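You operate a simulated robot arm through the tools that you are given. There is no shell and no other tool. Be economical: measure what you need, move in short steps, check, and stop when the job is done.

You run a simulated robot arm. Do the job below in one go: nothing can be reset, and whatever is moved stays where it is left.

Task
Set one popper on the patch of the brown strap and lay it in the grey tray.
Fine: strap on the die, slide in, one press of the lever with the hand clear of the ram, slide out.

Only the result counts: the job must be done as asked and must still hold three seconds after the hand-in. Knocking over, shifting, dropping, spilling or breaking anything else fails it.

Robot
A 7-joint arm with a two-finger parallel gripper, fixed in place. Base frame: the origin is at the foot of the arm, x ahead of it, y to its left, z up; the work surface is at about z = 0. Readings come in m, degrees, newtons and seconds.
With the tool pointing down near the work surface it reaches from about 0.22 to 0.58 m from the base axis. Its first joint turns from -66.0 to 66.0 degrees. Payload 2.5 kg.
The TCP is the grasp point between the finger pads, 0.023 m short of the fingertips. In the tool frame z runs along the fingers and y along their closing line. Largest opening 0.094 m; finger width 0.038, thickness 0.01; the body of the gripper, 0.054 by 0.096 m, starts 0.039 m behind the TCP.
Orientation is told as [roll, pitch, yaw] about the base's x, y, z axes, in that order, counted from this pose: with the fingers straight down and closing along the base's y, the tool's x points along the base's -x, its y along +y and its z along -z.

Tools
- The arm moves only by the tool play_rows. Its argument "series" is a list of rows, each an object (a shift or turn left out is 0, a gripper value left out holds the last) with "angular": the turn, a rotation vector about the tool's x, y, z in degrees, a list of three; "translation": the shift along the tool's x, y, z in m, a list of three; "fingers": the closure, from 0 (fully open) to 1 (shut). In form: [{"angular": [rx, ry, rz], "translation": [dx, dy, dz], "fingers": fingers}, ...]. A call has 1 to 10 rows; each row shifts and turns the commanded pose from where the row before left it, along the tool's axes as they then stand. A row lasts 0.2 s, in which the tool goes at most 0.05 m and 8.6 degrees; a call with a longer step from one row to the next is refused whole, and so is a gripper value outside its range. A pose out of reach is approached as far as the arm can. The call stops where the force on the tool passes 50 N (or 10 N more than at its start, if that is more) or the arm is blocked; 0.2 s more then pass. Each finger travels about 0.108 m/s and halts on what it meets, pressing with about 35 N; the grip force reading is that of the motor and also rises with nothing between the fingers. The clock runs only during rows and for 0.2 s after the last one: add rows that do not move to give the fingers time. It gives the time, the measured TCP pose, the force on the tool (base axes), the opening and the grip force at its end, in the units of the frame above (readings bear some noise).
- Cameras (640 x 400 px; columns grow to the right, rows downward): "scene" is fixed at [0.1279, -0.4162, 0.537]; the picture's right is [0.73, -0.68, 0.00], its down [-0.44, -0.47, -0.77] and it looks along [0.53, 0.56, -0.64] (base axes); focal length 214 px, centre (320, 200). "wrist" rides on the gripper at [-0.039, 0, -0.044] in the tool frame; the picture's right is [0.00, -1.00, 0.00], its down [0.97, 0.00, -0.24] and it looks along [0.24, 0.00, 0.97] (tool axes); focal length 218 px, centre (320, 200). There is no depth. A picture from a camera that has moved, and an enlarged one, comes with that camera's place and axes in the base frame and with its lens.
- grab_frame(camera): a new picture of that camera. It takes no simulated time.
- close_up(camera, box): a new picture of the part [left, top, right, bottom] of that camera's present view, enlarged. It takes no simulated time.
- hand_in(): hands the job in; it is judged then, once.

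Go step by step. Nothing tells you positions but the pictures and the camera data: compare them with the known pose of the tool, close in by small moves and look again before you grip or let go. The budget is 120 turns and 84 pictures, counting those below and the enlarged ones. Unless the task says otherwise, let go and move clear before handing in, and close with one line.

The tools are called as a command line: name --argument value ..., lists and objects as JSON in quotes. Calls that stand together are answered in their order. play_rows: Moves the arm, as the interface text tells. Its arguments: {"type":"object","properties":{"series":{"type":"array","items":{"type":"object","properties":{"angular":{"type":"array","items":{"type":"number"}},"translation":{"type":"array","items":{"type":"number"}},"fingers":{"type":"number"}}}}},"required":["series"]} The other tools are called the same way: grab_frame (camera) takes a picture; close_up (camera, box) takes an enlarged picture of a part of a camera's view; hand_in () hands the job in.

At the start:

```text
time_s: 0.0
position: [0.2413, -0.2291, 0.4038]
tool_rot: [0.0, 0.1, 0.1]
ft_force: [0.6, -0.3, -0.8]
grip_width: 0.0939
grasp_force: 0.2
```

scene: 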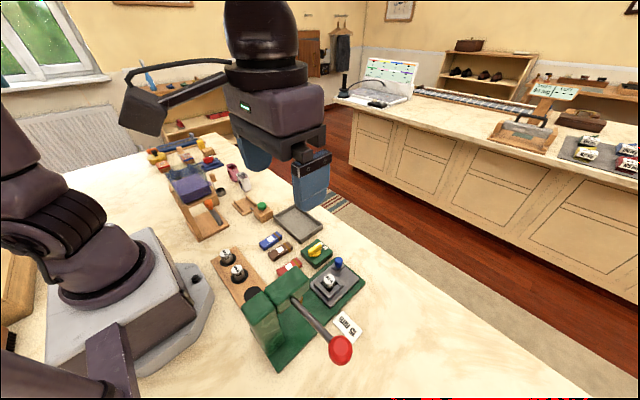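
wrist: 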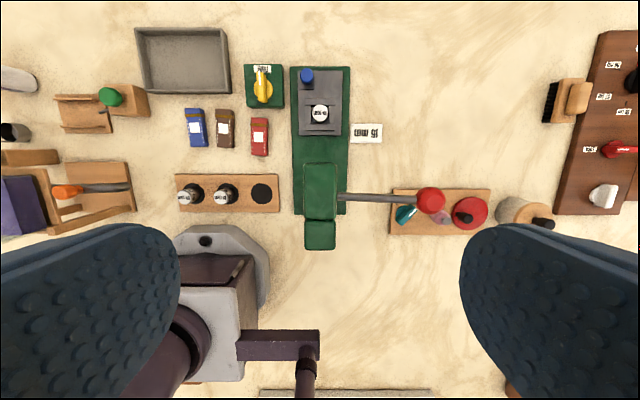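

I see a green press with a slide, a yellow dial, three straps (blue, brown, red), a grey tray and spare dies on a rack. I'll look closer at these.

close_up --camera "wrist" --box '[230, 50, 400, 156]'

close_up --camera "wrist" --box '[160, 90, 320, 220]'

close_up --camera "scene" --box '[200, 200, 380, 370]'

```text
3.76 times, centred on (315, 103) of wrist
camera zoom: at [0.2825, -0.2301, 0.4474], right [0.0, -1.0, 0.0], down [-0.97, 0.0, 0.24], along [-0.24, 0.0, -0.97], focal length 822 px, centre (339, 565)
```

zoom: 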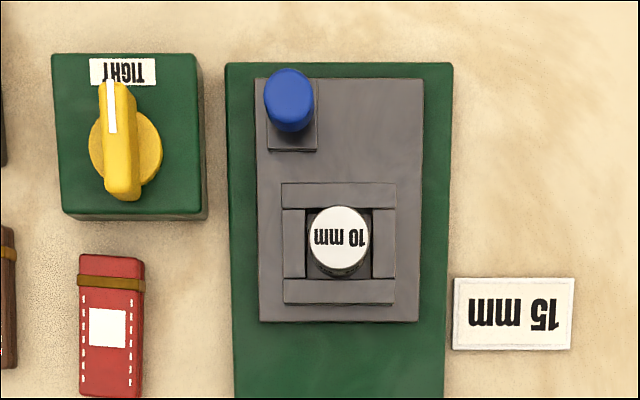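

```text
3.08 times, centred on (240, 155) of wrist
camera zoom: at [0.2825, -0.2301, 0.4474], right [0.0, -1.0, 0.0], down [-0.97, 0.0, 0.24], along [-0.24, 0.0, -0.97], focal length 672 px, centre (566, 338)
```

zoom: 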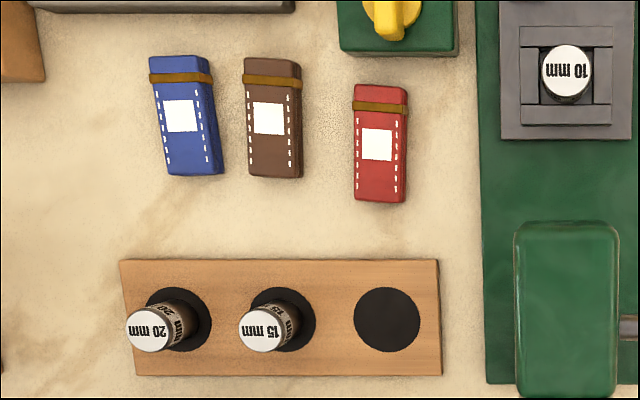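

```text
2.35 times, centred on (290, 285) of scene
camera zoom: at [0.1279, -0.4162, 0.537], right [0.73, -0.68, 0.0], down [-0.44, -0.47, -0.77], along [0.53, 0.56, -0.64], focal length 505 px, centre (391, 0)
```

zoom: 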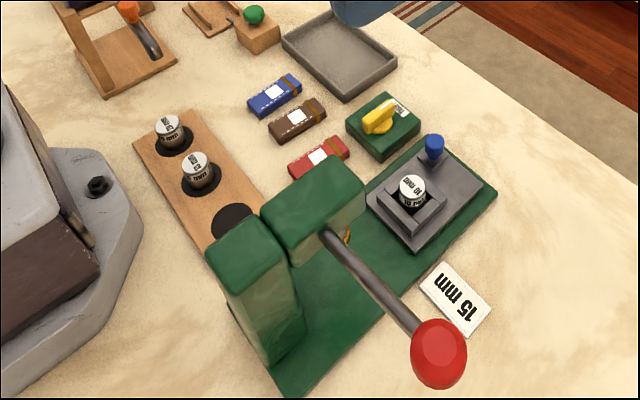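

A "15 mm" card lies by the press, which holds the 10 mm die, with the dial at TIGHT. I'll move the wrist camera closer to read everything before deciding on a die swap.

play_rows --series '[{"translation": [-0.01, 0.03, 0.03]}, {"translation": [-0.01, 0.03, 0.03]}, {"translation": [-0.01, 0.03, 0.03]}, {"translation": [0, 0.03, 0.03]}, {"translation": [0, 0, 0.02]}, {}]'

grab_frame --camera "wrist"

grab_frame --camera "scene"

```text
time_s: 1.4
position: [0.2717, -0.1097, 0.2634]
tool_rot: [0.1, -0.1, 0.1]
ft_force: [-0.4, -0.1, 0.2]
grip_width: 0.094
grasp_force: 0.0
```

```text
78 pictures are left
camera wrist: at [0.3126, -0.1101, 0.3069], right [0.0, -1.0, 0.0], down [-0.97, 0.0, 0.24], along [-0.24, 0.0, -0.97], focal length 218 px, centre (320, 200)
```

wrist: 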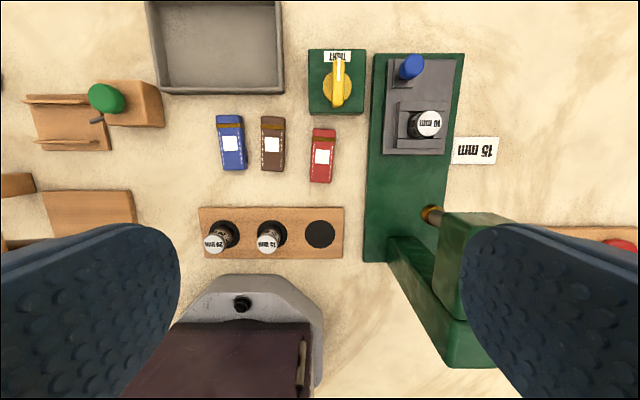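

```text
77 pictures are left
```

scene: 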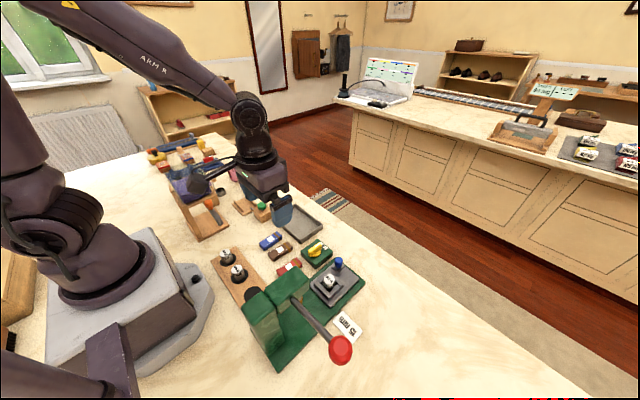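

close_up --camera "wrist" --box '[190, 40, 350, 140]'

close_up --camera "wrist" --box '[190, 100, 350, 265]'

close_up --camera "wrist" --box '[300, 40, 500, 220]'

close_up --camera "scene" --box '[290, 230, 370, 320]'

```text
4.00 times, centred on (270, 90) of wrist
camera zoom: at [0.3126, -0.1101, 0.3069], right [0.0, -1.0, 0.0], down [-0.97, 0.0, 0.24], along [-0.24, 0.0, -0.97], focal length 873 px, centre (520, 640)
```

zoom: 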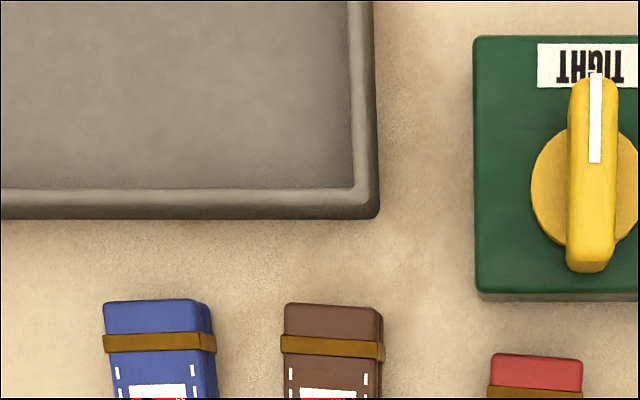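

```text
2.42 times, centred on (270, 182) of wrist
camera zoom: at [0.3126, -0.1101, 0.3069], right [0.0, -1.0, 0.0], down [-0.97, 0.0, 0.24], along [-0.24, 0.0, -0.97], focal length 529 px, centre (441, 242)
```

zoom: 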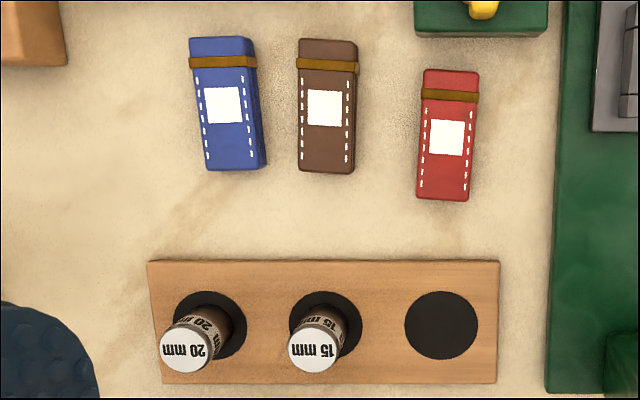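

```text
2.22 times, centred on (400, 130) of wrist
camera zoom: at [0.3126, -0.1101, 0.3069], right [0.0, -1.0, 0.0], down [-0.97, 0.0, 0.24], along [-0.24, 0.0, -0.97], focal length 485 px, centre (142, 356)
```

zoom: 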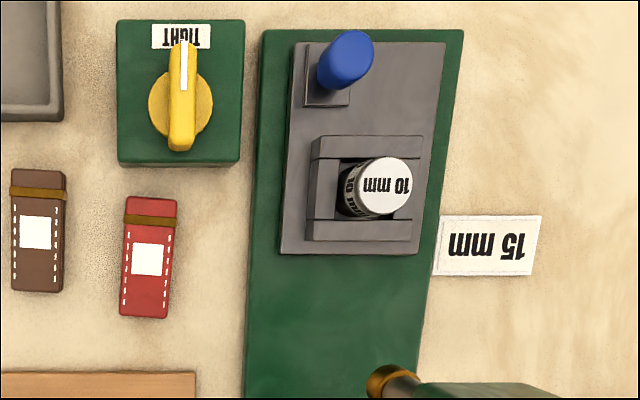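

```text
4.44 times, centred on (330, 275) of scene
camera zoom: at [0.1279, -0.4162, 0.537], right [0.73, -0.68, 0.0], down [-0.44, -0.47, -0.77], along [0.53, 0.56, -0.64], focal length 953 px, centre (276, -133)
```

zoom: 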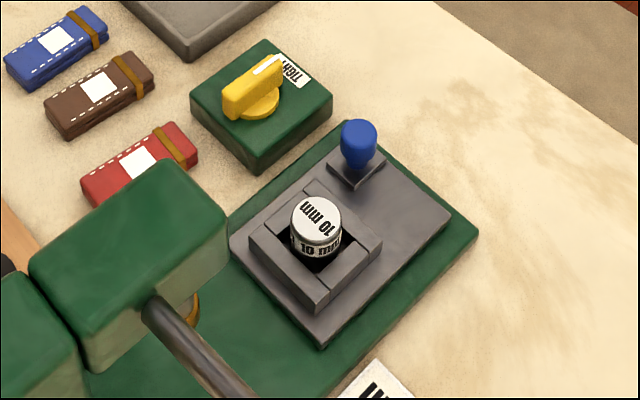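

The dial is at TIGHT (die clamped), the press holds 10 mm and the card asks for 15 mm, so I plan to loosen, swap dies, tighten, then press. First I move above the knob at about (0.381, -0.13).

play_rows --series '[{"translation": [-0.03, -0.005, 0.02]}, {"translation": [-0.03, -0.005, 0.03]}, {"translation": [-0.03, -0.005, 0.03]}, {"translation": [-0.019, -0.005, 0.03]}, {"translation": [0, 0, 0.03]}, {}]'

grab_frame --camera "wrist"

close_up --camera "scene" --box '[250, 170, 410, 300]'

```text
time_s: 2.8
position: [0.3817, -0.1313, 0.1227]
tool_rot: [-0.1, 0.1, 0.0]
ft_force: [0.2, 0.6, 0.8]
grip_width: 0.0939
grasp_force: 0.0
```

```text
72 pictures are left
camera wrist: at [0.4221, -0.1304, 0.1664], right [0.0, -1.0, 0.0], down [-0.97, 0.0, 0.24], along [-0.24, 0.0, -0.97], focal length 218 px, centre (320, 200)
```

wrist: 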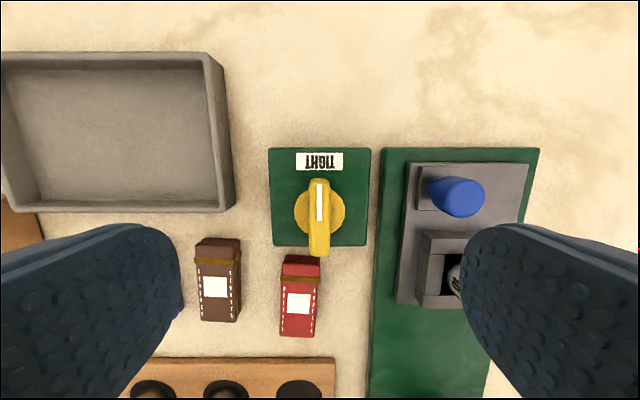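

```text
3.08 times, centred on (330, 235) of scene
camera zoom: at [0.1279, -0.4162, 0.537], right [0.73, -0.68, 0.0], down [-0.44, -0.47, -0.77], along [0.53, 0.56, -0.64], focal length 660 px, centre (289, 92)
```

zoom: 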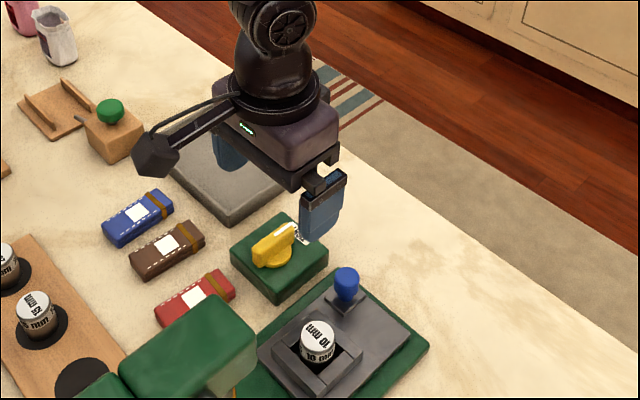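

The knob sits at about (0.378, -0.1305) with its bar along x, already matching my closing direction. I descend to just above it, part-close, and check.

play_rows --series '[{"translation": [0.0035, 0.0005, 0.02], "fingers": 0.4}, {"translation": [0, 0, 0.03]}, {"translation": [0, 0, 0.013]}, {}]'

grab_frame --camera "wrist"

close_up --camera "scene" --box '[280, 210, 360, 280]'

```text
time_s: 3.8
position: [0.3786, -0.1297, 0.06]
tool_rot: [0.0, -0.1, 0.1]
ft_force: [-0.2, 0.0, -0.3]
grip_width: 0.0562
grasp_force: 0.1
```

```text
70 pictures are left
camera wrist: at [0.4181, -0.1298, 0.1035], right [0.0, -1.0, 0.0], down [-0.97, 0.0, 0.24], along [-0.24, 0.0, -0.97], focal length 218 px, centre (320, 200)
```

wrist: 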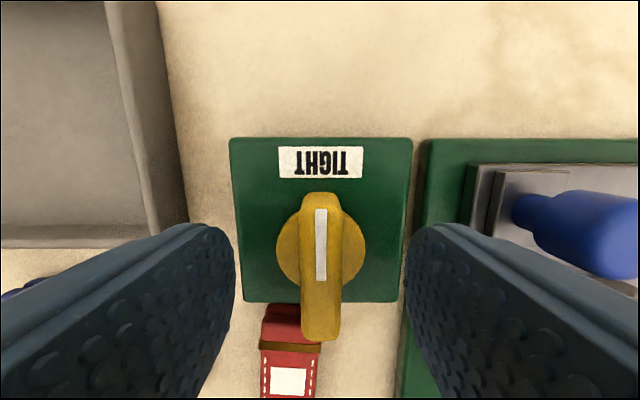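

```text
5.71 times, centred on (320, 245) of scene
camera zoom: at [0.1279, -0.4162, 0.537], right [0.73, -0.68, 0.0], down [-0.44, -0.47, -0.77], along [0.53, 0.56, -0.64], focal length 1226 px, centre (320, -57)
```

zoom: 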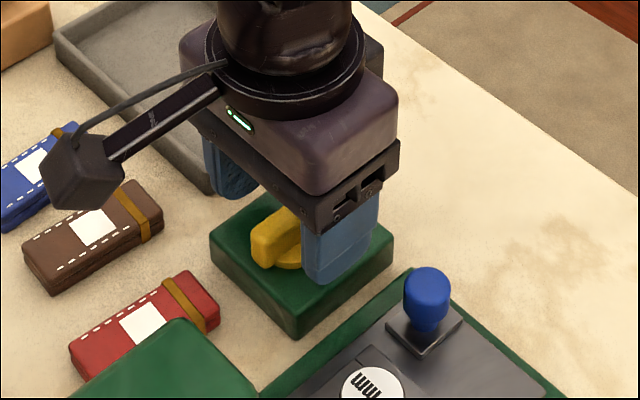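

Bar top is near z 0.047 and the box top near 0.022. I lower so the tips sit around 0.028 and grip the bar.

play_rows --series '[{"translation": [-0.002, 0, 0.0085]}, {"fingers": 0.9}, {"fingers": 0.9}, {"fingers": 0.9}, {}]'

grab_frame --camera "wrist"

```text
time_s: 5.0
position: [0.3799, -0.1294, 0.0509]
tool_rot: [-0.1, 0.0, -0.1]
ft_force: [2.1, -7.6, -5.0]
grip_width: 0.0131
grasp_force: 44.9
```

```text
68 pictures are left
camera wrist: at [0.42, -0.1301, 0.0951], right [0.0, -1.0, 0.0], down [-0.97, 0.0, 0.24], along [-0.24, 0.0, -0.97], focal length 218 px, centre (320, 200)
```

wrist: 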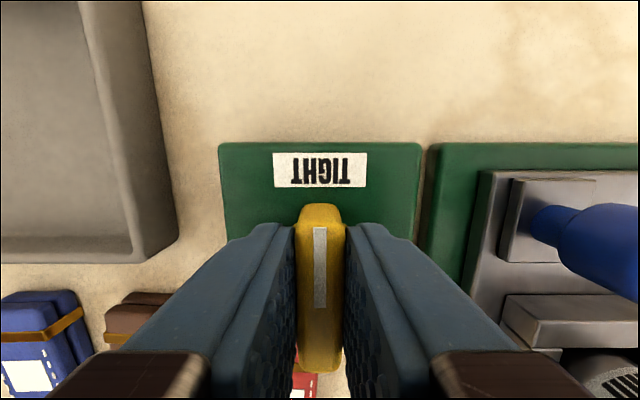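

The bar is held. I turn it counter-clockwise (loosening) in small steps and watch the force.

play_rows --series '[{"angular": [0, 0, -5], "translation": [0, -0.0008, 0]}, {"angular": [0, 0, -8]}, {"angular": [0, 0, -8]}, {"angular": [0, 0, -8]}, {}]'

grab_frame --camera "wrist"

```text
time_s: 6.2
position: [0.3794, -0.1294, 0.0516]
tool_rot: [0.1, 0.0, 29.2]
ft_force: [7.5, 3.8, -25.4]
grip_width: 0.0126
grasp_force: 44.9
```

```text
67 pictures are left
camera wrist: at [0.4149, -0.1104, 0.0951], right [0.49, -0.87, 0.0], down [-0.85, -0.47, 0.24], along [-0.21, -0.12, -0.97], focal length 218 px, centre (320, 200)
```

wrist: 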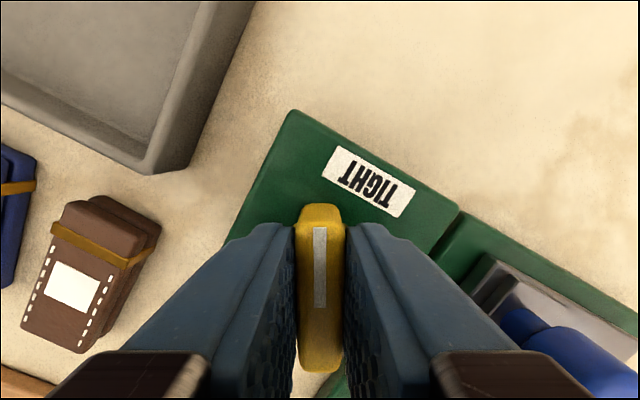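

The knob turns with the gripper. I continue to 90°.

play_rows --series '[{"angular": [0, 0, -8]}, {"angular": [0, 0, -8]}, {"angular": [0, 0, -8]}, {"angular": [0, 0, -8]}, {"angular": [0, 0, -8]}, {"angular": [0, 0, -8]}, {"angular": [0, 0, -8]}, {"angular": [0, 0, -5]}, {}]'

grab_frame --camera "wrist"

close_up --camera "scene" --box '[250, 210, 390, 310]'

```text
time_s: 8.2
position: [0.3784, -0.1292, 0.0517]
tool_rot: [0.2, -0.3, 90.2]
ft_force: [-10.4, 26.4, -11.9]
grip_width: 0.0126
grasp_force: 45.2
```

```text
66 pictures are left
camera wrist: at [0.3795, -0.0898, 0.0953], right [1.0, 0.0, 0.0], down [0.0, -0.97, 0.24], along [0.0, -0.24, -0.97], focal length 218 px, centre (320, 200)
```

wrist: 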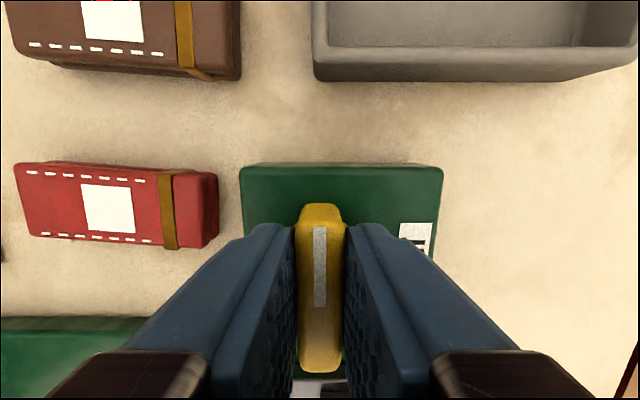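

```text
4.00 times, centred on (320, 260) of scene
camera zoom: at [0.128, -0.4162, 0.537], right [0.73, -0.68, 0.0], down [-0.44, -0.47, -0.77], along [0.53, 0.56, -0.64], focal length 858 px, centre (320, -40)
```

zoom: 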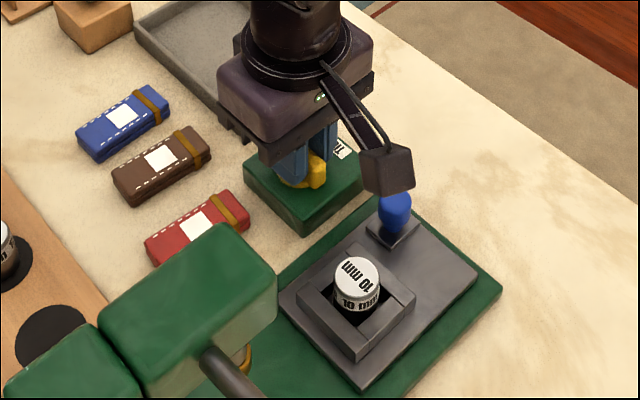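

The knob is turned 90° off TIGHT. I release it slightly, rise, and look at the die holder.

play_rows --series '[{"fingers": 0.68}, {"fingers": 0.68}, {"translation": [0, 0, -0.03]}, {"translation": [0, 0, -0.05]}, {"translation": [0, 0, -0.05]}, {}]'

grab_frame --camera "wrist"

close_up --camera "scene" --box '[290, 230, 370, 320]'

```text
time_s: 9.6
position: [0.3797, -0.1294, 0.1827]
tool_rot: [-0.1, 0.0, 90.0]
ft_force: [-0.4, -0.1, -0.2]
grip_width: 0.0303
grasp_force: 0.0
```

```text
64 pictures are left
camera wrist: at [0.3806, -0.0904, 0.2256], right [1.0, 0.0, 0.0], down [0.0, -0.97, 0.24], along [0.0, -0.24, -0.97], focal length 218 px, centre (320, 200)
```

wrist: 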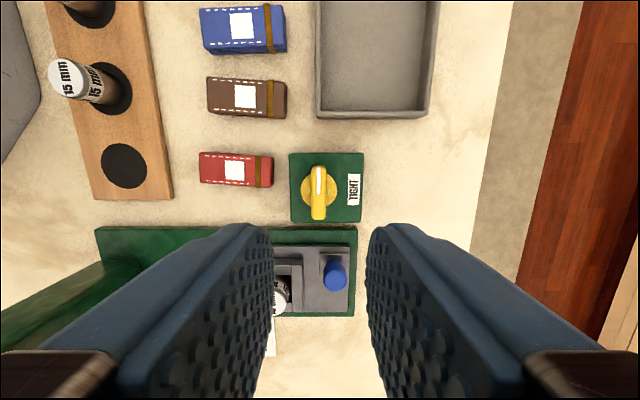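

```text
4.44 times, centred on (330, 275) of scene
camera zoom: at [0.1279, -0.4162, 0.537], right [0.73, -0.68, 0.0], down [-0.44, -0.47, -0.77], along [0.53, 0.56, -0.64], focal length 953 px, centre (276, -133)
```

zoom: 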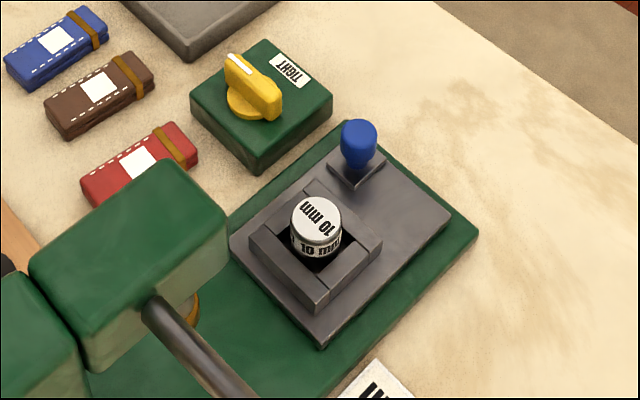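

The knob stays turned at 90°. Now I move over the 10 mm die (about 0.338, -0.230), keeping this yaw so the hand's side arm stays clear of the press head.

play_rows --series '[{"translation": [0.03, 0.01, 0], "fingers": 0.45}, {"translation": [0.035, 0.015, 0]}, {"translation": [0.0355, 0.0165, 0.02]}, {"translation": [0, 0, 0.03]}, {}]'

grab_frame --camera "wrist"

grab_frame --camera "scene"

```text
time_s: 10.8
position: [0.3379, -0.2302, 0.1332]
tool_rot: [0.0, 0.0, 90.0]
ft_force: [1.1, 0.1, -0.2]
grip_width: 0.0519
grasp_force: 0.1
```

```text
62 pictures are left
camera wrist: at [0.339, -0.1915, 0.1754], right [1.0, 0.0, 0.0], down [0.0, -0.97, 0.24], along [0.0, -0.24, -0.97], focal length 218 px, centre (320, 200)
```

wrist: 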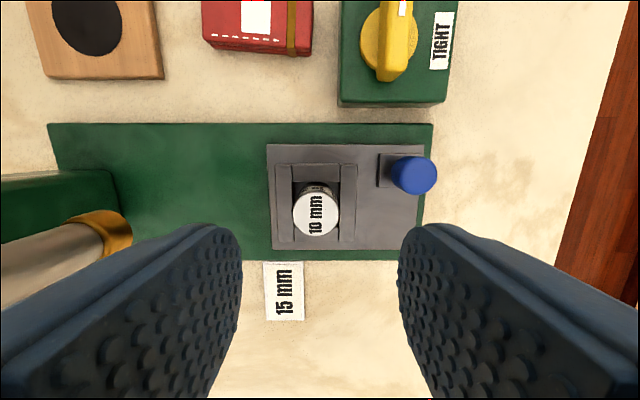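

```text
61 pictures are left
```

scene: 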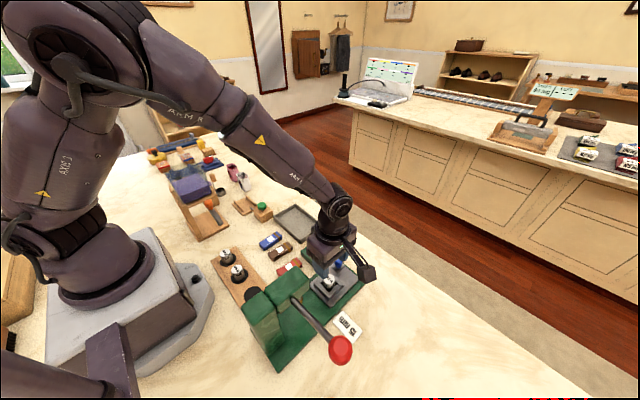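

The die is centred at roughly (0.337, -0.2285). I descend in stages, looking before gripping.

play_rows --series '[{"translation": [-0.0017, 0.001, 0.03]}, {"translation": [0, 0, 0.033]}, {}]'

grab_frame --camera "wrist"

close_up --camera "scene" --box '[280, 240, 380, 320]'

```text
time_s: 11.6
position: [0.338, -0.2266, 0.0691]
tool_rot: [0.0, 0.0, 90.0]
ft_force: [-0.7, -0.3, 1.0]
grip_width: 0.0517
grasp_force: 0.1
```

```text
60 pictures are left
camera wrist: at [0.339, -0.1894, 0.1127], right [1.0, 0.0, 0.0], down [0.0, -0.97, 0.24], along [0.0, -0.24, -0.97], focal length 218 px, centre (320, 200)
```

wrist: 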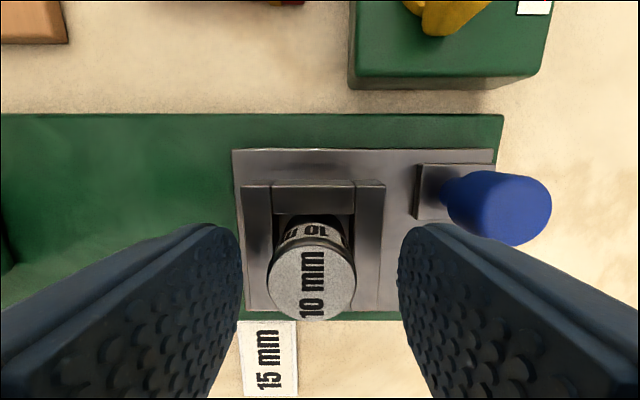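

```text
5.00 times, centred on (330, 280) of scene
camera zoom: at [0.1279, -0.4162, 0.537], right [0.73, -0.68, 0.0], down [-0.44, -0.47, -0.77], along [0.53, 0.56, -0.64], focal length 1072 px, centre (270, -200)
```

zoom: 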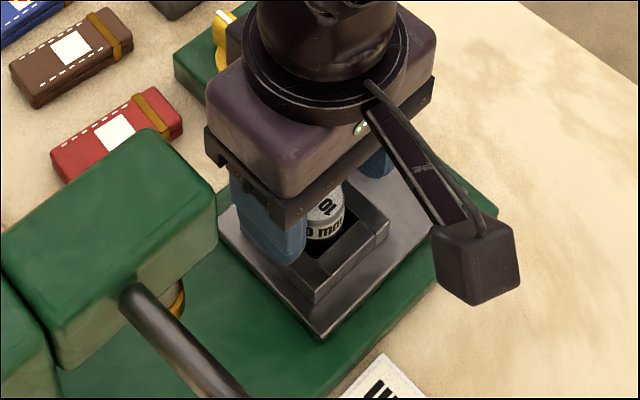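

Die top is around 0.053 and the pocket blocks about 0.035. I trim the position, lower until the tips are just above the blocks, and grip.

play_rows --series '[{"translation": [0.004, 0.0014, 0.0075]}, {"fingers": 0.6}, {"fingers": 0.8}, {"fingers": 0.85}, {}]'

grab_frame --camera "wrist"

```text
time_s: 12.8
position: [0.3358, -0.232, 0.0631]
tool_rot: [0.1, 0.1, 90.0]
ft_force: [-1.6, 0.2, 1.1]
grip_width: 0.0267
grasp_force: 34.5
```

```text
58 pictures are left
camera wrist: at [0.3373, -0.1935, 0.1056], right [1.0, 0.0, 0.0], down [0.0, -0.97, 0.24], along [0.0, -0.24, -0.97], focal length 218 px, centre (320, 200)
```

wrist: 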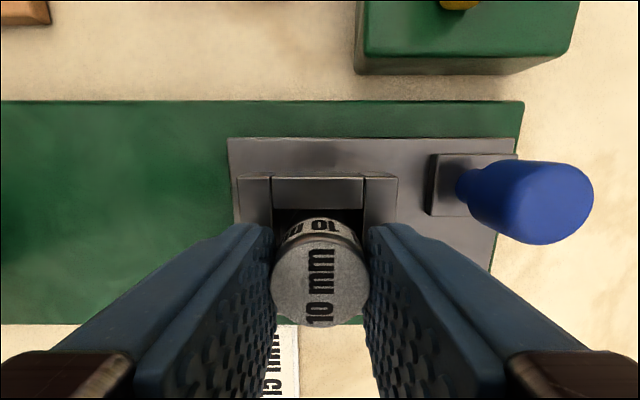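

The die is gripped (26.7 mm). I lift it gently straight up.

play_rows --series '[{"translation": [0, 0, -0.003]}, {"translation": [0, 0, -0.005]}, {"translation": [0, 0, -0.01]}, {"translation": [0, 0, -0.02]}, {"translation": [0, 0, -0.03]}, {"translation": [0, 0, -0.04]}, {}]'

grab_frame --camera "wrist"

close_up --camera "scene" --box '[200, 200, 400, 340]'

```text
time_s: 14.4
position: [0.3354, -0.2323, 0.1722]
tool_rot: [0.0, 0.1, 90.1]
ft_force: [-0.1, -0.5, -1.1]
grip_width: 0.0267
grasp_force: 34.8
```

```text
57 pictures are left
camera wrist: at [0.3366, -0.1942, 0.2143], right [1.0, 0.0, 0.0], down [0.0, -0.97, 0.24], along [0.0, -0.24, -0.97], focal length 218 px, centre (320, 200)
```

wrist: 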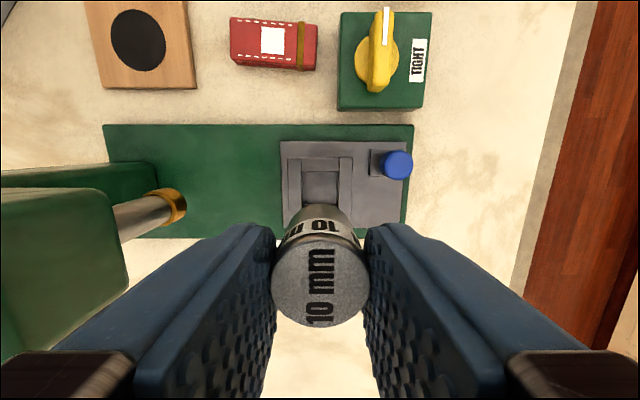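

```text
2.86 times, centred on (300, 270) of scene
camera zoom: at [0.1279, -0.4162, 0.537], right [0.73, -0.68, 0.0], down [-0.44, -0.47, -0.77], along [0.53, 0.56, -0.64], focal length 613 px, centre (377, 0)
```

zoom: 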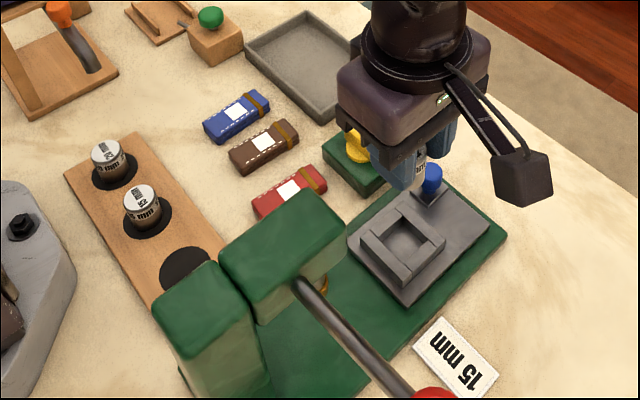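

The 10 mm die came free. I carry it up and over toward the empty rack hole (about 0.190, -0.1125), turning back to yaw 0 on the way.

play_rows --series '[{"translation": [-0.03, 0.02, -0.03]}, {"translation": [-0.03, 0.03, -0.02]}, {"translation": [-0.03, 0.03, 0]}, {"angular": [0, 0, 8]}, {"angular": [0, 0, 8]}, {"angular": [0, 0, 8]}, {"angular": [0, 0, 8]}, {"angular": [0, 0, 8]}, {"angular": [0, 0, 8]}]'

play_rows --series '[{"angular": [0, 0, 8]}, {"angular": [0, 0, 8]}, {"angular": [0, 0, 8]}, {"angular": [0, 0, 8]}, {"angular": [0, 0, 8]}, {"angular": [0, 0, 2]}, {}]'

grab_frame --camera "wrist"

grab_frame --camera "scene"

```text
time_s: 16.4
position: [0.2555, -0.143, 0.2202]
tool_rot: [0.0, 0.0, 41.8]
ft_force: [-0.3, 0.0, -1.6]
grip_width: 0.0269
grasp_force: 35.0
```

```text
time_s: 18.0
position: [0.2559, -0.1428, 0.2194]
tool_rot: [0.0, 0.0, 0.0]
ft_force: [0.3, 0.1, -1.4]
grip_width: 0.0266
grasp_force: 34.9
```

```text
55 pictures are left
camera wrist: at [0.2961, -0.1434, 0.2633], right [0.0, -1.0, 0.0], down [-0.97, 0.0, 0.24], along [-0.24, 0.0, -0.97], focal length 218 px, centre (320, 200)
```

wrist: 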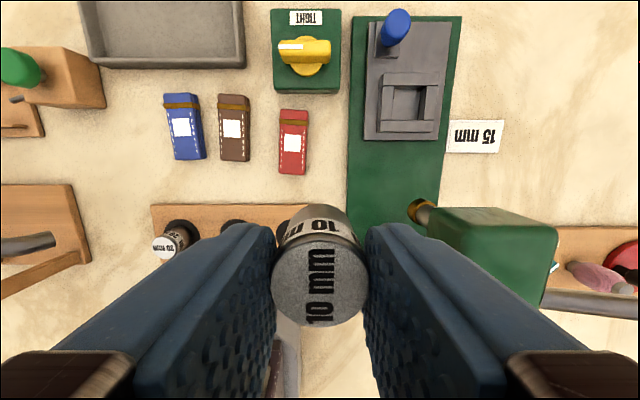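

```text
54 pictures are left
```

scene: 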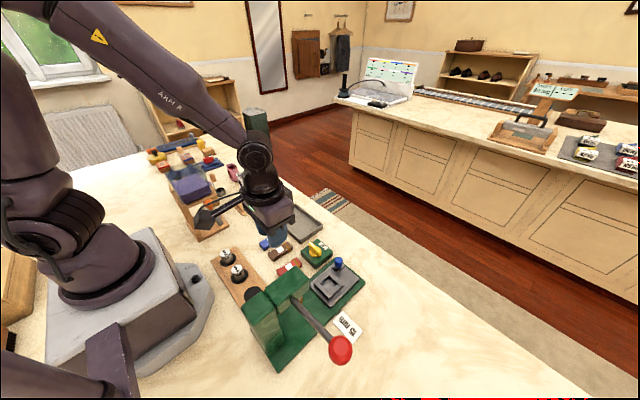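

The way is clear. I move over the empty hole at height and check the side arm against the robot base.

play_rows --series '[{"translation": [0.03, 0.015, 0]}, {"translation": [0.036, 0.0155, 0.02]}, {"translation": [0, 0, 0.04]}, {}]'

grab_frame --camera "wrist"

grab_frame --camera "scene"

```text
time_s: 19.0
position: [0.1913, -0.1154, 0.1587]
tool_rot: [0.0, 0.1, -0.1]
ft_force: [-0.2, -0.1, -1.7]
grip_width: 0.0269
grasp_force: 34.8
```

```text
53 pictures are left
camera wrist: at [0.2326, -0.1146, 0.2026], right [0.0, -1.0, 0.0], down [-0.97, 0.0, 0.24], along [-0.24, 0.0, -0.97], focal length 218 px, centre (320, 200)
```

wrist: 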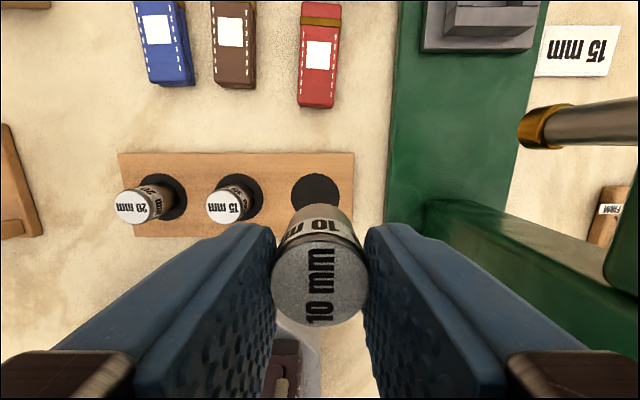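

```text
52 pictures are left
```

scene: 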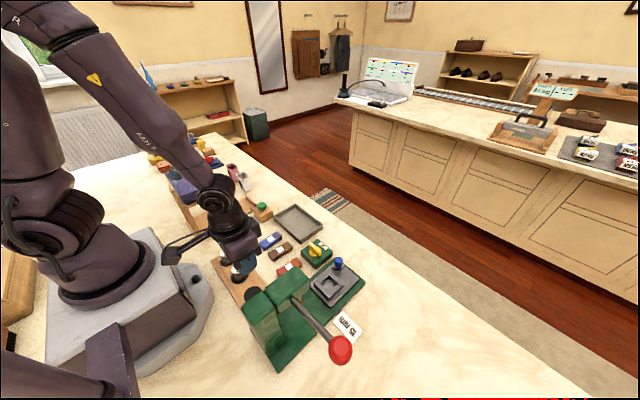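

The hole centre comes out at about (0.189, -0.112). I trim and descend to just above it.

play_rows --series '[{"translation": [0.0023, 0.0036, 0.03]}, {"translation": [0, 0, 0.04]}, {"translation": [0, 0, 0.01]}, {}]'

grab_frame --camera "wrist"

close_up --camera "scene" --box '[150, 190, 310, 310]'

```text
time_s: 20.0
position: [0.192, -0.1131, 0.079]
tool_rot: [0.0, -0.1, 0.2]
ft_force: [5.4, 0.1, -3.8]
grip_width: 0.027
grasp_force: 34.4
out of reach, approached as far as the arm can: row 1
```

```text
51 pictures are left
camera wrist: at [0.2336, -0.1129, 0.1231], right [0.0, -1.0, 0.0], down [-0.97, 0.0, 0.24], along [-0.24, 0.0, -0.97], focal length 218 px, centre (320, 200)
```

wrist: 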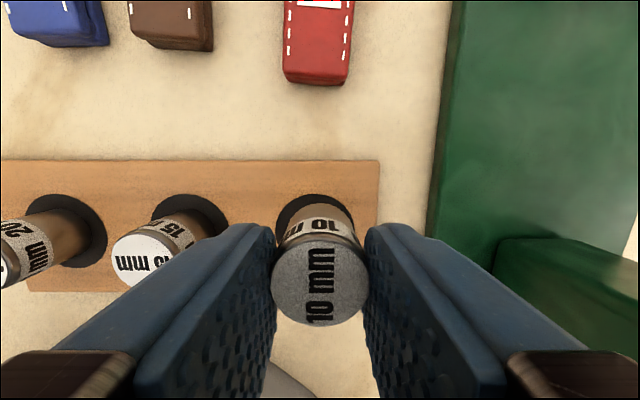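

```text
3.33 times, centred on (230, 250) of scene
camera zoom: at [0.1279, -0.4162, 0.537], right [0.73, -0.68, 0.0], down [-0.44, -0.47, -0.77], along [0.53, 0.56, -0.64], focal length 715 px, centre (620, 33)
```

zoom: 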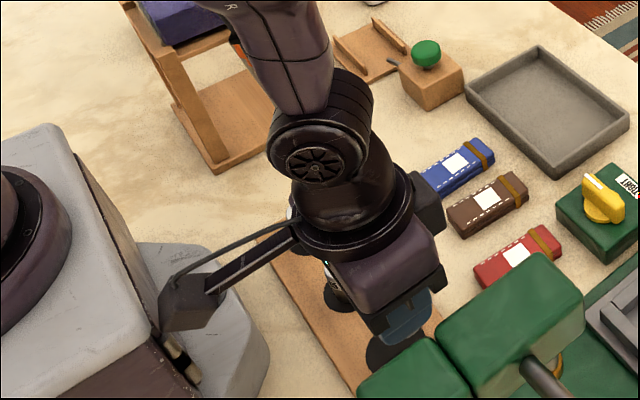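

I'm 3 mm short of centre in x, at the edge of reach, but well inside the 40 mm recess. I lower gently until contact.

play_rows --series '[{"translation": [0, 0, 0.006]}, {"translation": [0, 0, 0.004]}, {}]'

grab_frame --camera "wrist"

```text
time_s: 20.8
position: [0.1933, -0.1134, 0.0704]
tool_rot: [-0.1, -0.1, 0.2]
ft_force: [13.3, -1.1, 4.3]
grip_width: 0.0267
grasp_force: 35.2
```

```text
49 pictures are left
camera wrist: at [0.2335, -0.1128, 0.1133], right [0.0, -1.0, 0.0], down [-0.97, 0.0, 0.24], along [-0.24, 0.0, -0.97], focal length 218 px, centre (320, 200)
```

wrist: 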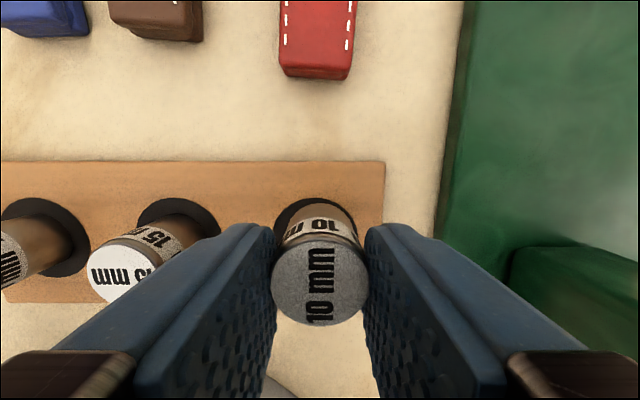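

There's a sideways force growing in +x, perhaps the side arm touching the base. I back up a little and look at the scene.

play_rows --series '[{"translation": [-0.004, 0, -0.012]}, {}, {}]'

close_up --camera "scene" --box '[130, 220, 270, 320]'

```text
time_s: 21.6
position: [0.196, -0.112, 0.0803]
tool_rot: [0.1, 0.0, 0.0]
ft_force: [0.2, 0.4, -0.8]
grip_width: 0.027
grasp_force: 34.7
```

```text
4.00 times, centred on (200, 270) of scene
camera zoom: at [0.1279, -0.4162, 0.537], right [0.73, -0.68, 0.0], down [-0.44, -0.47, -0.77], along [0.53, 0.56, -0.64], focal length 858 px, centre (800, -80)
```

zoom: 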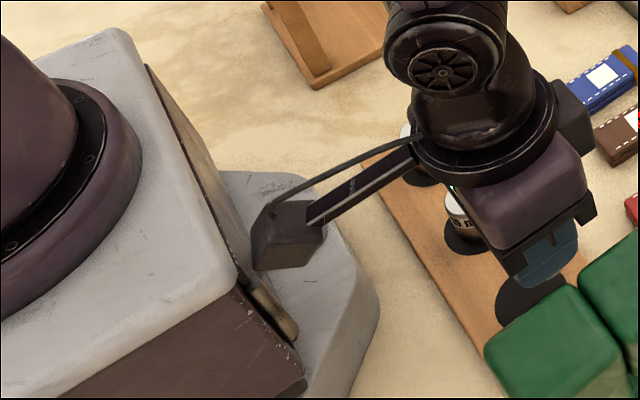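

The side arm does touch the robot's base block. I turn the yaw +24° so it passes beside the block, then lower again.

play_rows --series '[{"angular": [0, 0, -8]}, {"angular": [0, 0, -8]}, {"angular": [0, 0, -8]}, {"translation": [0.0027, 0.0012, 0.003]}, {"translation": [0, 0, 0.004]}, {}]'

grab_frame --camera "wrist"

close_up --camera "scene" --box '[130, 220, 290, 320]'

```text
time_s: 23.0
position: [0.193, -0.1116, 0.0733]
tool_rot: [-0.1, 0.0, 24.2]
ft_force: [0.0, 0.8, -0.7]
grip_width: 0.0269
grasp_force: 35.2
```

```text
47 pictures are left
camera wrist: at [0.2305, -0.0961, 0.1178], right [0.41, -0.91, 0.0], down [-0.89, -0.4, 0.24], along [-0.22, -0.1, -0.97], focal length 218 px, centre (320, 200)
```

wrist: 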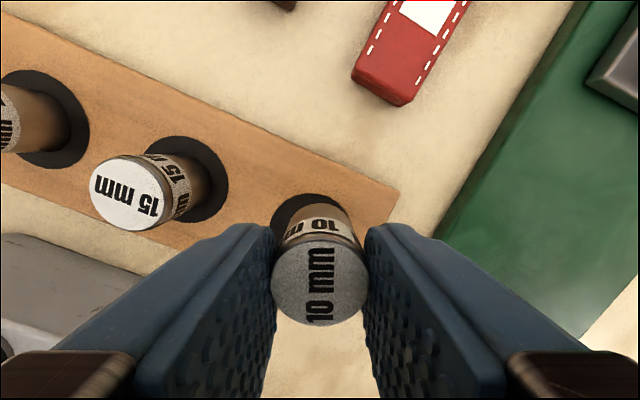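

```text
4.00 times, centred on (210, 270) of scene
camera zoom: at [0.1279, -0.4162, 0.537], right [0.73, -0.68, 0.0], down [-0.44, -0.47, -0.77], along [0.53, 0.56, -0.64], focal length 858 px, centre (760, -80)
```

zoom: 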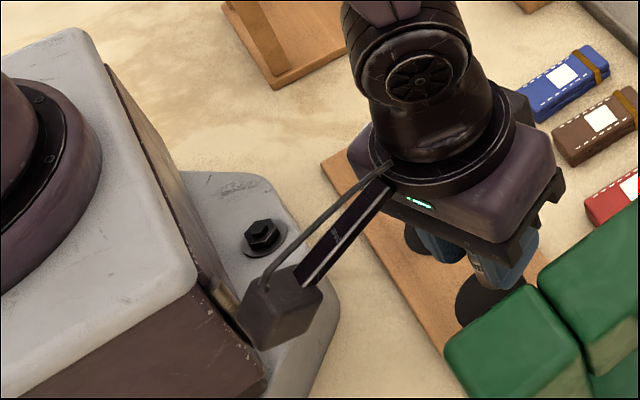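

The force is gone. I lower until the die lands.

play_rows --series '[{"translation": [0, 0, 0.003]}, {"translation": [0, 0, 0.003]}, {"translation": [0, 0, 0.003]}, {}]'

```text
time_s: 24.0
position: [0.1934, -0.1119, 0.066]
tool_rot: [0.0, 0.0, 24.0]
ft_force: [-0.6, 0.7, -1.2]
grip_width: 0.0267
grasp_force: 35.0
```

play_rows --series '[{"translation": [0, 0, 0.003]}, {"translation": [0, 0, 0.002]}, {}]'

grab_frame --camera "wrist"

```text
time_s: 24.8
position: [0.1938, -0.1119, 0.0596]
tool_rot: [-0.1, 0.0, 24.1]
ft_force: [0.0, -0.2, -2.2]
grip_width: 0.0267
grasp_force: 35.1
```

```text
45 pictures are left
camera wrist: at [0.2304, -0.0966, 0.1037], right [0.41, -0.91, 0.0], down [-0.89, -0.4, 0.24], along [-0.22, -0.1, -0.97], focal length 218 px, centre (320, 200)
```

wrist: 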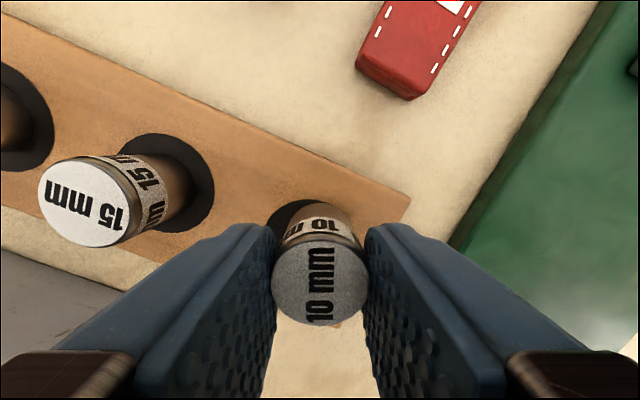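

No contact yet; the hole centre looks a few mm inward. I nudge toward it and keep lowering.

play_rows --series '[{"translation": [0.0038, -0.0006, 0]}, {"translation": [0, 0, 0.003]}, {"translation": [0, 0, 0.002]}, {}]'

close_up --camera "scene" --box '[200, 230, 300, 310]'

```text
time_s: 25.8
position: [0.1897, -0.1136, 0.0547]
tool_rot: [0.0, 0.0, 24.1]
ft_force: [0.4, 0.1, -1.0]
grip_width: 0.0267
grasp_force: 34.7
```

```text
5.00 times, centred on (250, 270) of scene
camera zoom: at [0.1279, -0.4162, 0.537], right [0.73, -0.68, 0.0], down [-0.44, -0.47, -0.77], along [0.53, 0.56, -0.64], focal length 1072 px, centre (670, -150)
```

zoom: 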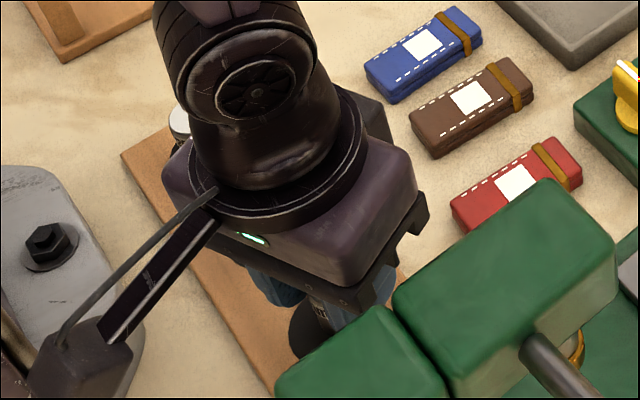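

Now centred at (0.190, -0.114) with no contact. Continuing down.

play_rows --series '[{"translation": [0, 0, 0.003]}, {"translation": [0, 0, 0.003]}, {}]'

```text
time_s: 26.6
position: [0.1898, -0.113, 0.0493]
tool_rot: [0.0, 0.0, 24.1]
ft_force: [-2.1, 1.7, 13.2]
grip_width: 0.027
grasp_force: 35.1
```

Contact (13 N up). I release and rise straight up.

play_rows --series '[{"fingers": 0.55}, {"fingers": 0.55}, {"translation": [0, 0, -0.02]}, {"translation": [0, 0, -0.04]}, {"translation": [0, 0, -0.04]}, {}]'

grab_frame --camera "wrist"

```text
time_s: 28.0
position: [0.1916, -0.1151, 0.1499]
tool_rot: [0.1, 0.0, 24.0]
ft_force: [-0.4, 0.2, 0.7]
grip_width: 0.0421
grasp_force: 0.1
out of reach, approached as far as the arm can: row 5
```

```text
43 pictures are left
camera wrist: at [0.2291, -0.0996, 0.1926], right [0.41, -0.91, 0.0], down [-0.89, -0.4, 0.24], along [-0.22, -0.1, -0.97], focal length 218 px, centre (320, 200)
```

wrist: 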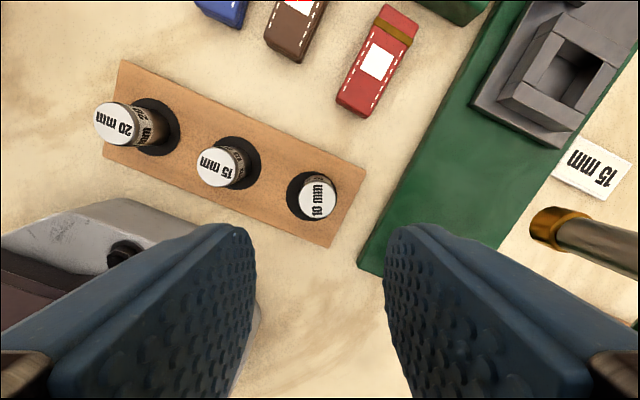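

The 10 mm die stands in its rack hole. The 15 mm die (about 0.188, -0.0435) is inside the vertical reach, so I'll approach it with about 14° tilt toward the base, in the plane of the pads.

play_rows --series '[{"translation": [-0.026, 0.024, 0]}, {"translation": [-0.026, 0.024, 0]}, {"angular": [0, 0, 7]}, {"angular": [0, 0, 7]}, {"angular": [0, 7, 0]}, {"angular": [0, 7, 0]}, {}]'

grab_frame --camera "wrist"

```text
time_s: 29.6
position: [0.2211, -0.05, 0.1496]
tool_rot: [0.0, 14.1, 10.0]
ft_force: [0.1, 0.0, 0.3]
grip_width: 0.0424
grasp_force: 0.1
```

```text
42 pictures are left
camera wrist: at [0.27, -0.0425, 0.182], right [0.17, -0.98, 0.0], down [-0.87, -0.15, 0.47], along [-0.46, -0.08, -0.88], focal length 218 px, centre (320, 200)
```

wrist: 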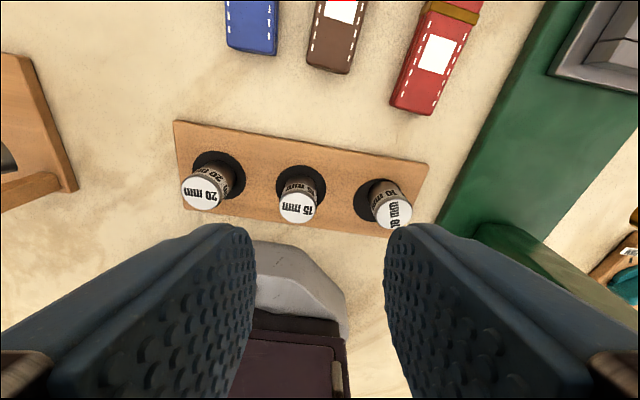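

Let me check closely that the 10 mm die is properly seated.

close_up --camera "wrist" --box '[165, 110, 445, 245]'

close_up --camera "scene" --box '[200, 235, 280, 300]'

```text
2.29 times, centred on (305, 178) of wrist
camera zoom: at [0.27, -0.0425, 0.182], right [0.17, -0.98, 0.0], down [-0.87, -0.15, 0.47], along [-0.46, -0.08, -0.88], focal length 499 px, centre (354, 251)
```

zoom: 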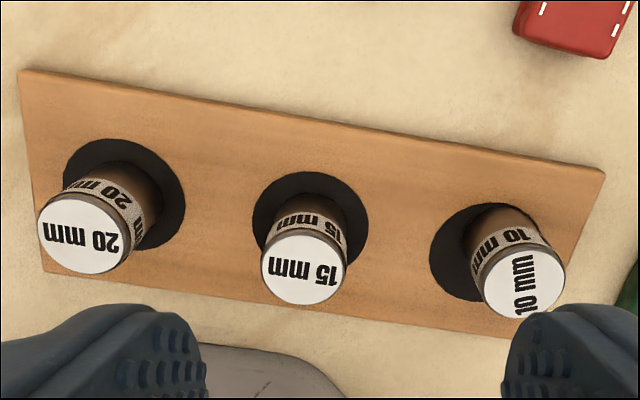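

```text
6.15 times, centred on (240, 268) of scene
camera zoom: at [0.1279, -0.4162, 0.537], right [0.73, -0.68, 0.0], down [-0.44, -0.47, -0.77], along [0.53, 0.56, -0.64], focal length 1320 px, centre (812, -215)
```

zoom: 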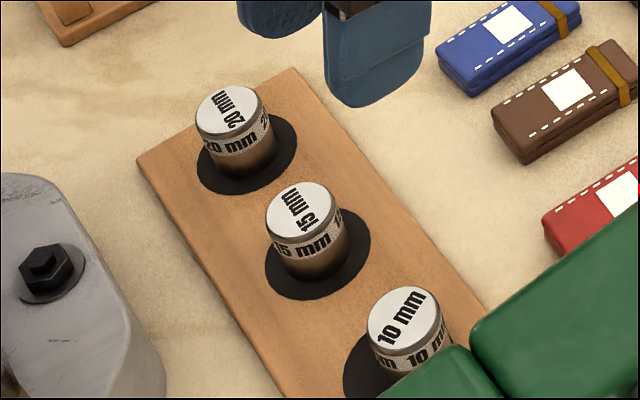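

The 10 mm die stands upright on its pad. Now I move above the 15 mm die in the tilted pose.

play_rows --series '[{"translation": [0.0086, 0.0072, 0.0277]}, {"translation": [0.0086, 0.0071, 0.0276]}, {}]'

grab_frame --camera "wrist"

close_up --camera "scene" --box '[130, 190, 290, 310]'

```text
time_s: 30.4
position: [0.1878, -0.0412, 0.0999]
tool_rot: [0.0, 14.0, 10.1]
ft_force: [0.0, -0.2, -0.3]
grip_width: 0.0425
grasp_force: 0.1
```

```text
39 pictures are left
camera wrist: at [0.2375, -0.0336, 0.1323], right [0.17, -0.98, 0.0], down [-0.87, -0.15, 0.47], along [-0.46, -0.08, -0.88], focal length 218 px, centre (320, 200)
```

wrist: 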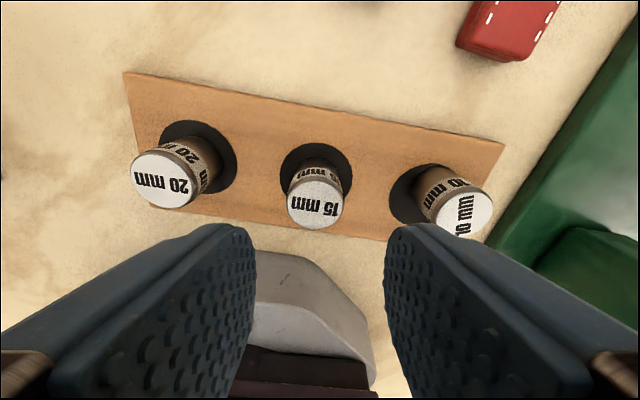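

```text
3.33 times, centred on (210, 250) of scene
camera zoom: at [0.1279, -0.4162, 0.537], right [0.73, -0.68, 0.0], down [-0.44, -0.47, -0.77], along [0.53, 0.56, -0.64], focal length 715 px, centre (687, 33)
```

zoom: 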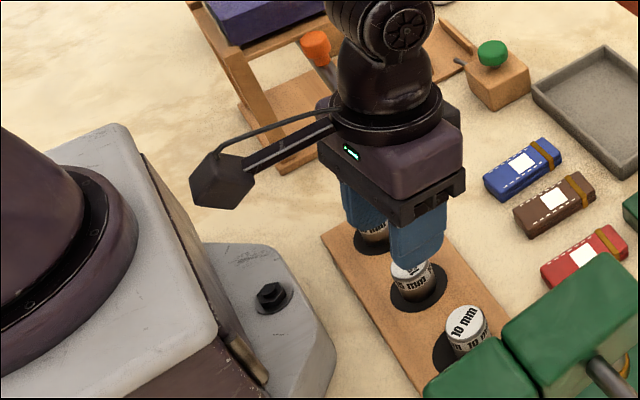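

Well aligned with the 15 mm die. I lower vertically in steps to TCP z about 0.052.

play_rows --series '[{"translation": [-0.0036, 0, 0.0156]}, {"translation": [-0.0036, 0, 0.0156]}, {"translation": [-0.0035, 0, 0.0156]}, {}]'

grab_frame --camera "wrist"

```text
time_s: 31.4
position: [0.1876, -0.043, 0.0511]
tool_rot: [0.0, 14.0, 10.0]
ft_force: [0.0, 0.1, 0.1]
grip_width: 0.0422
grasp_force: 0.1
```

```text
37 pictures are left
camera wrist: at [0.2372, -0.0343, 0.0842], right [0.17, -0.98, 0.0], down [-0.87, -0.15, 0.47], along [-0.46, -0.08, -0.88], focal length 218 px, centre (320, 200)
```

wrist: 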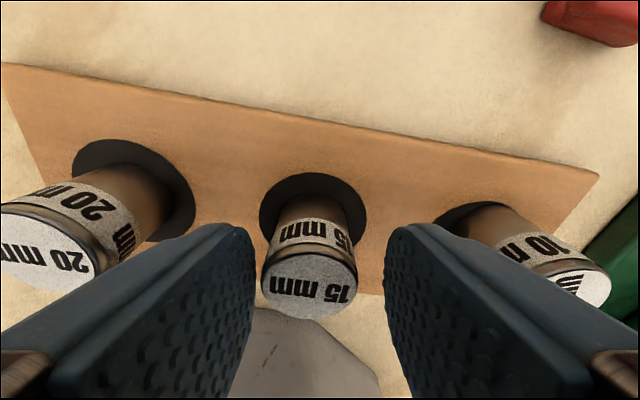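

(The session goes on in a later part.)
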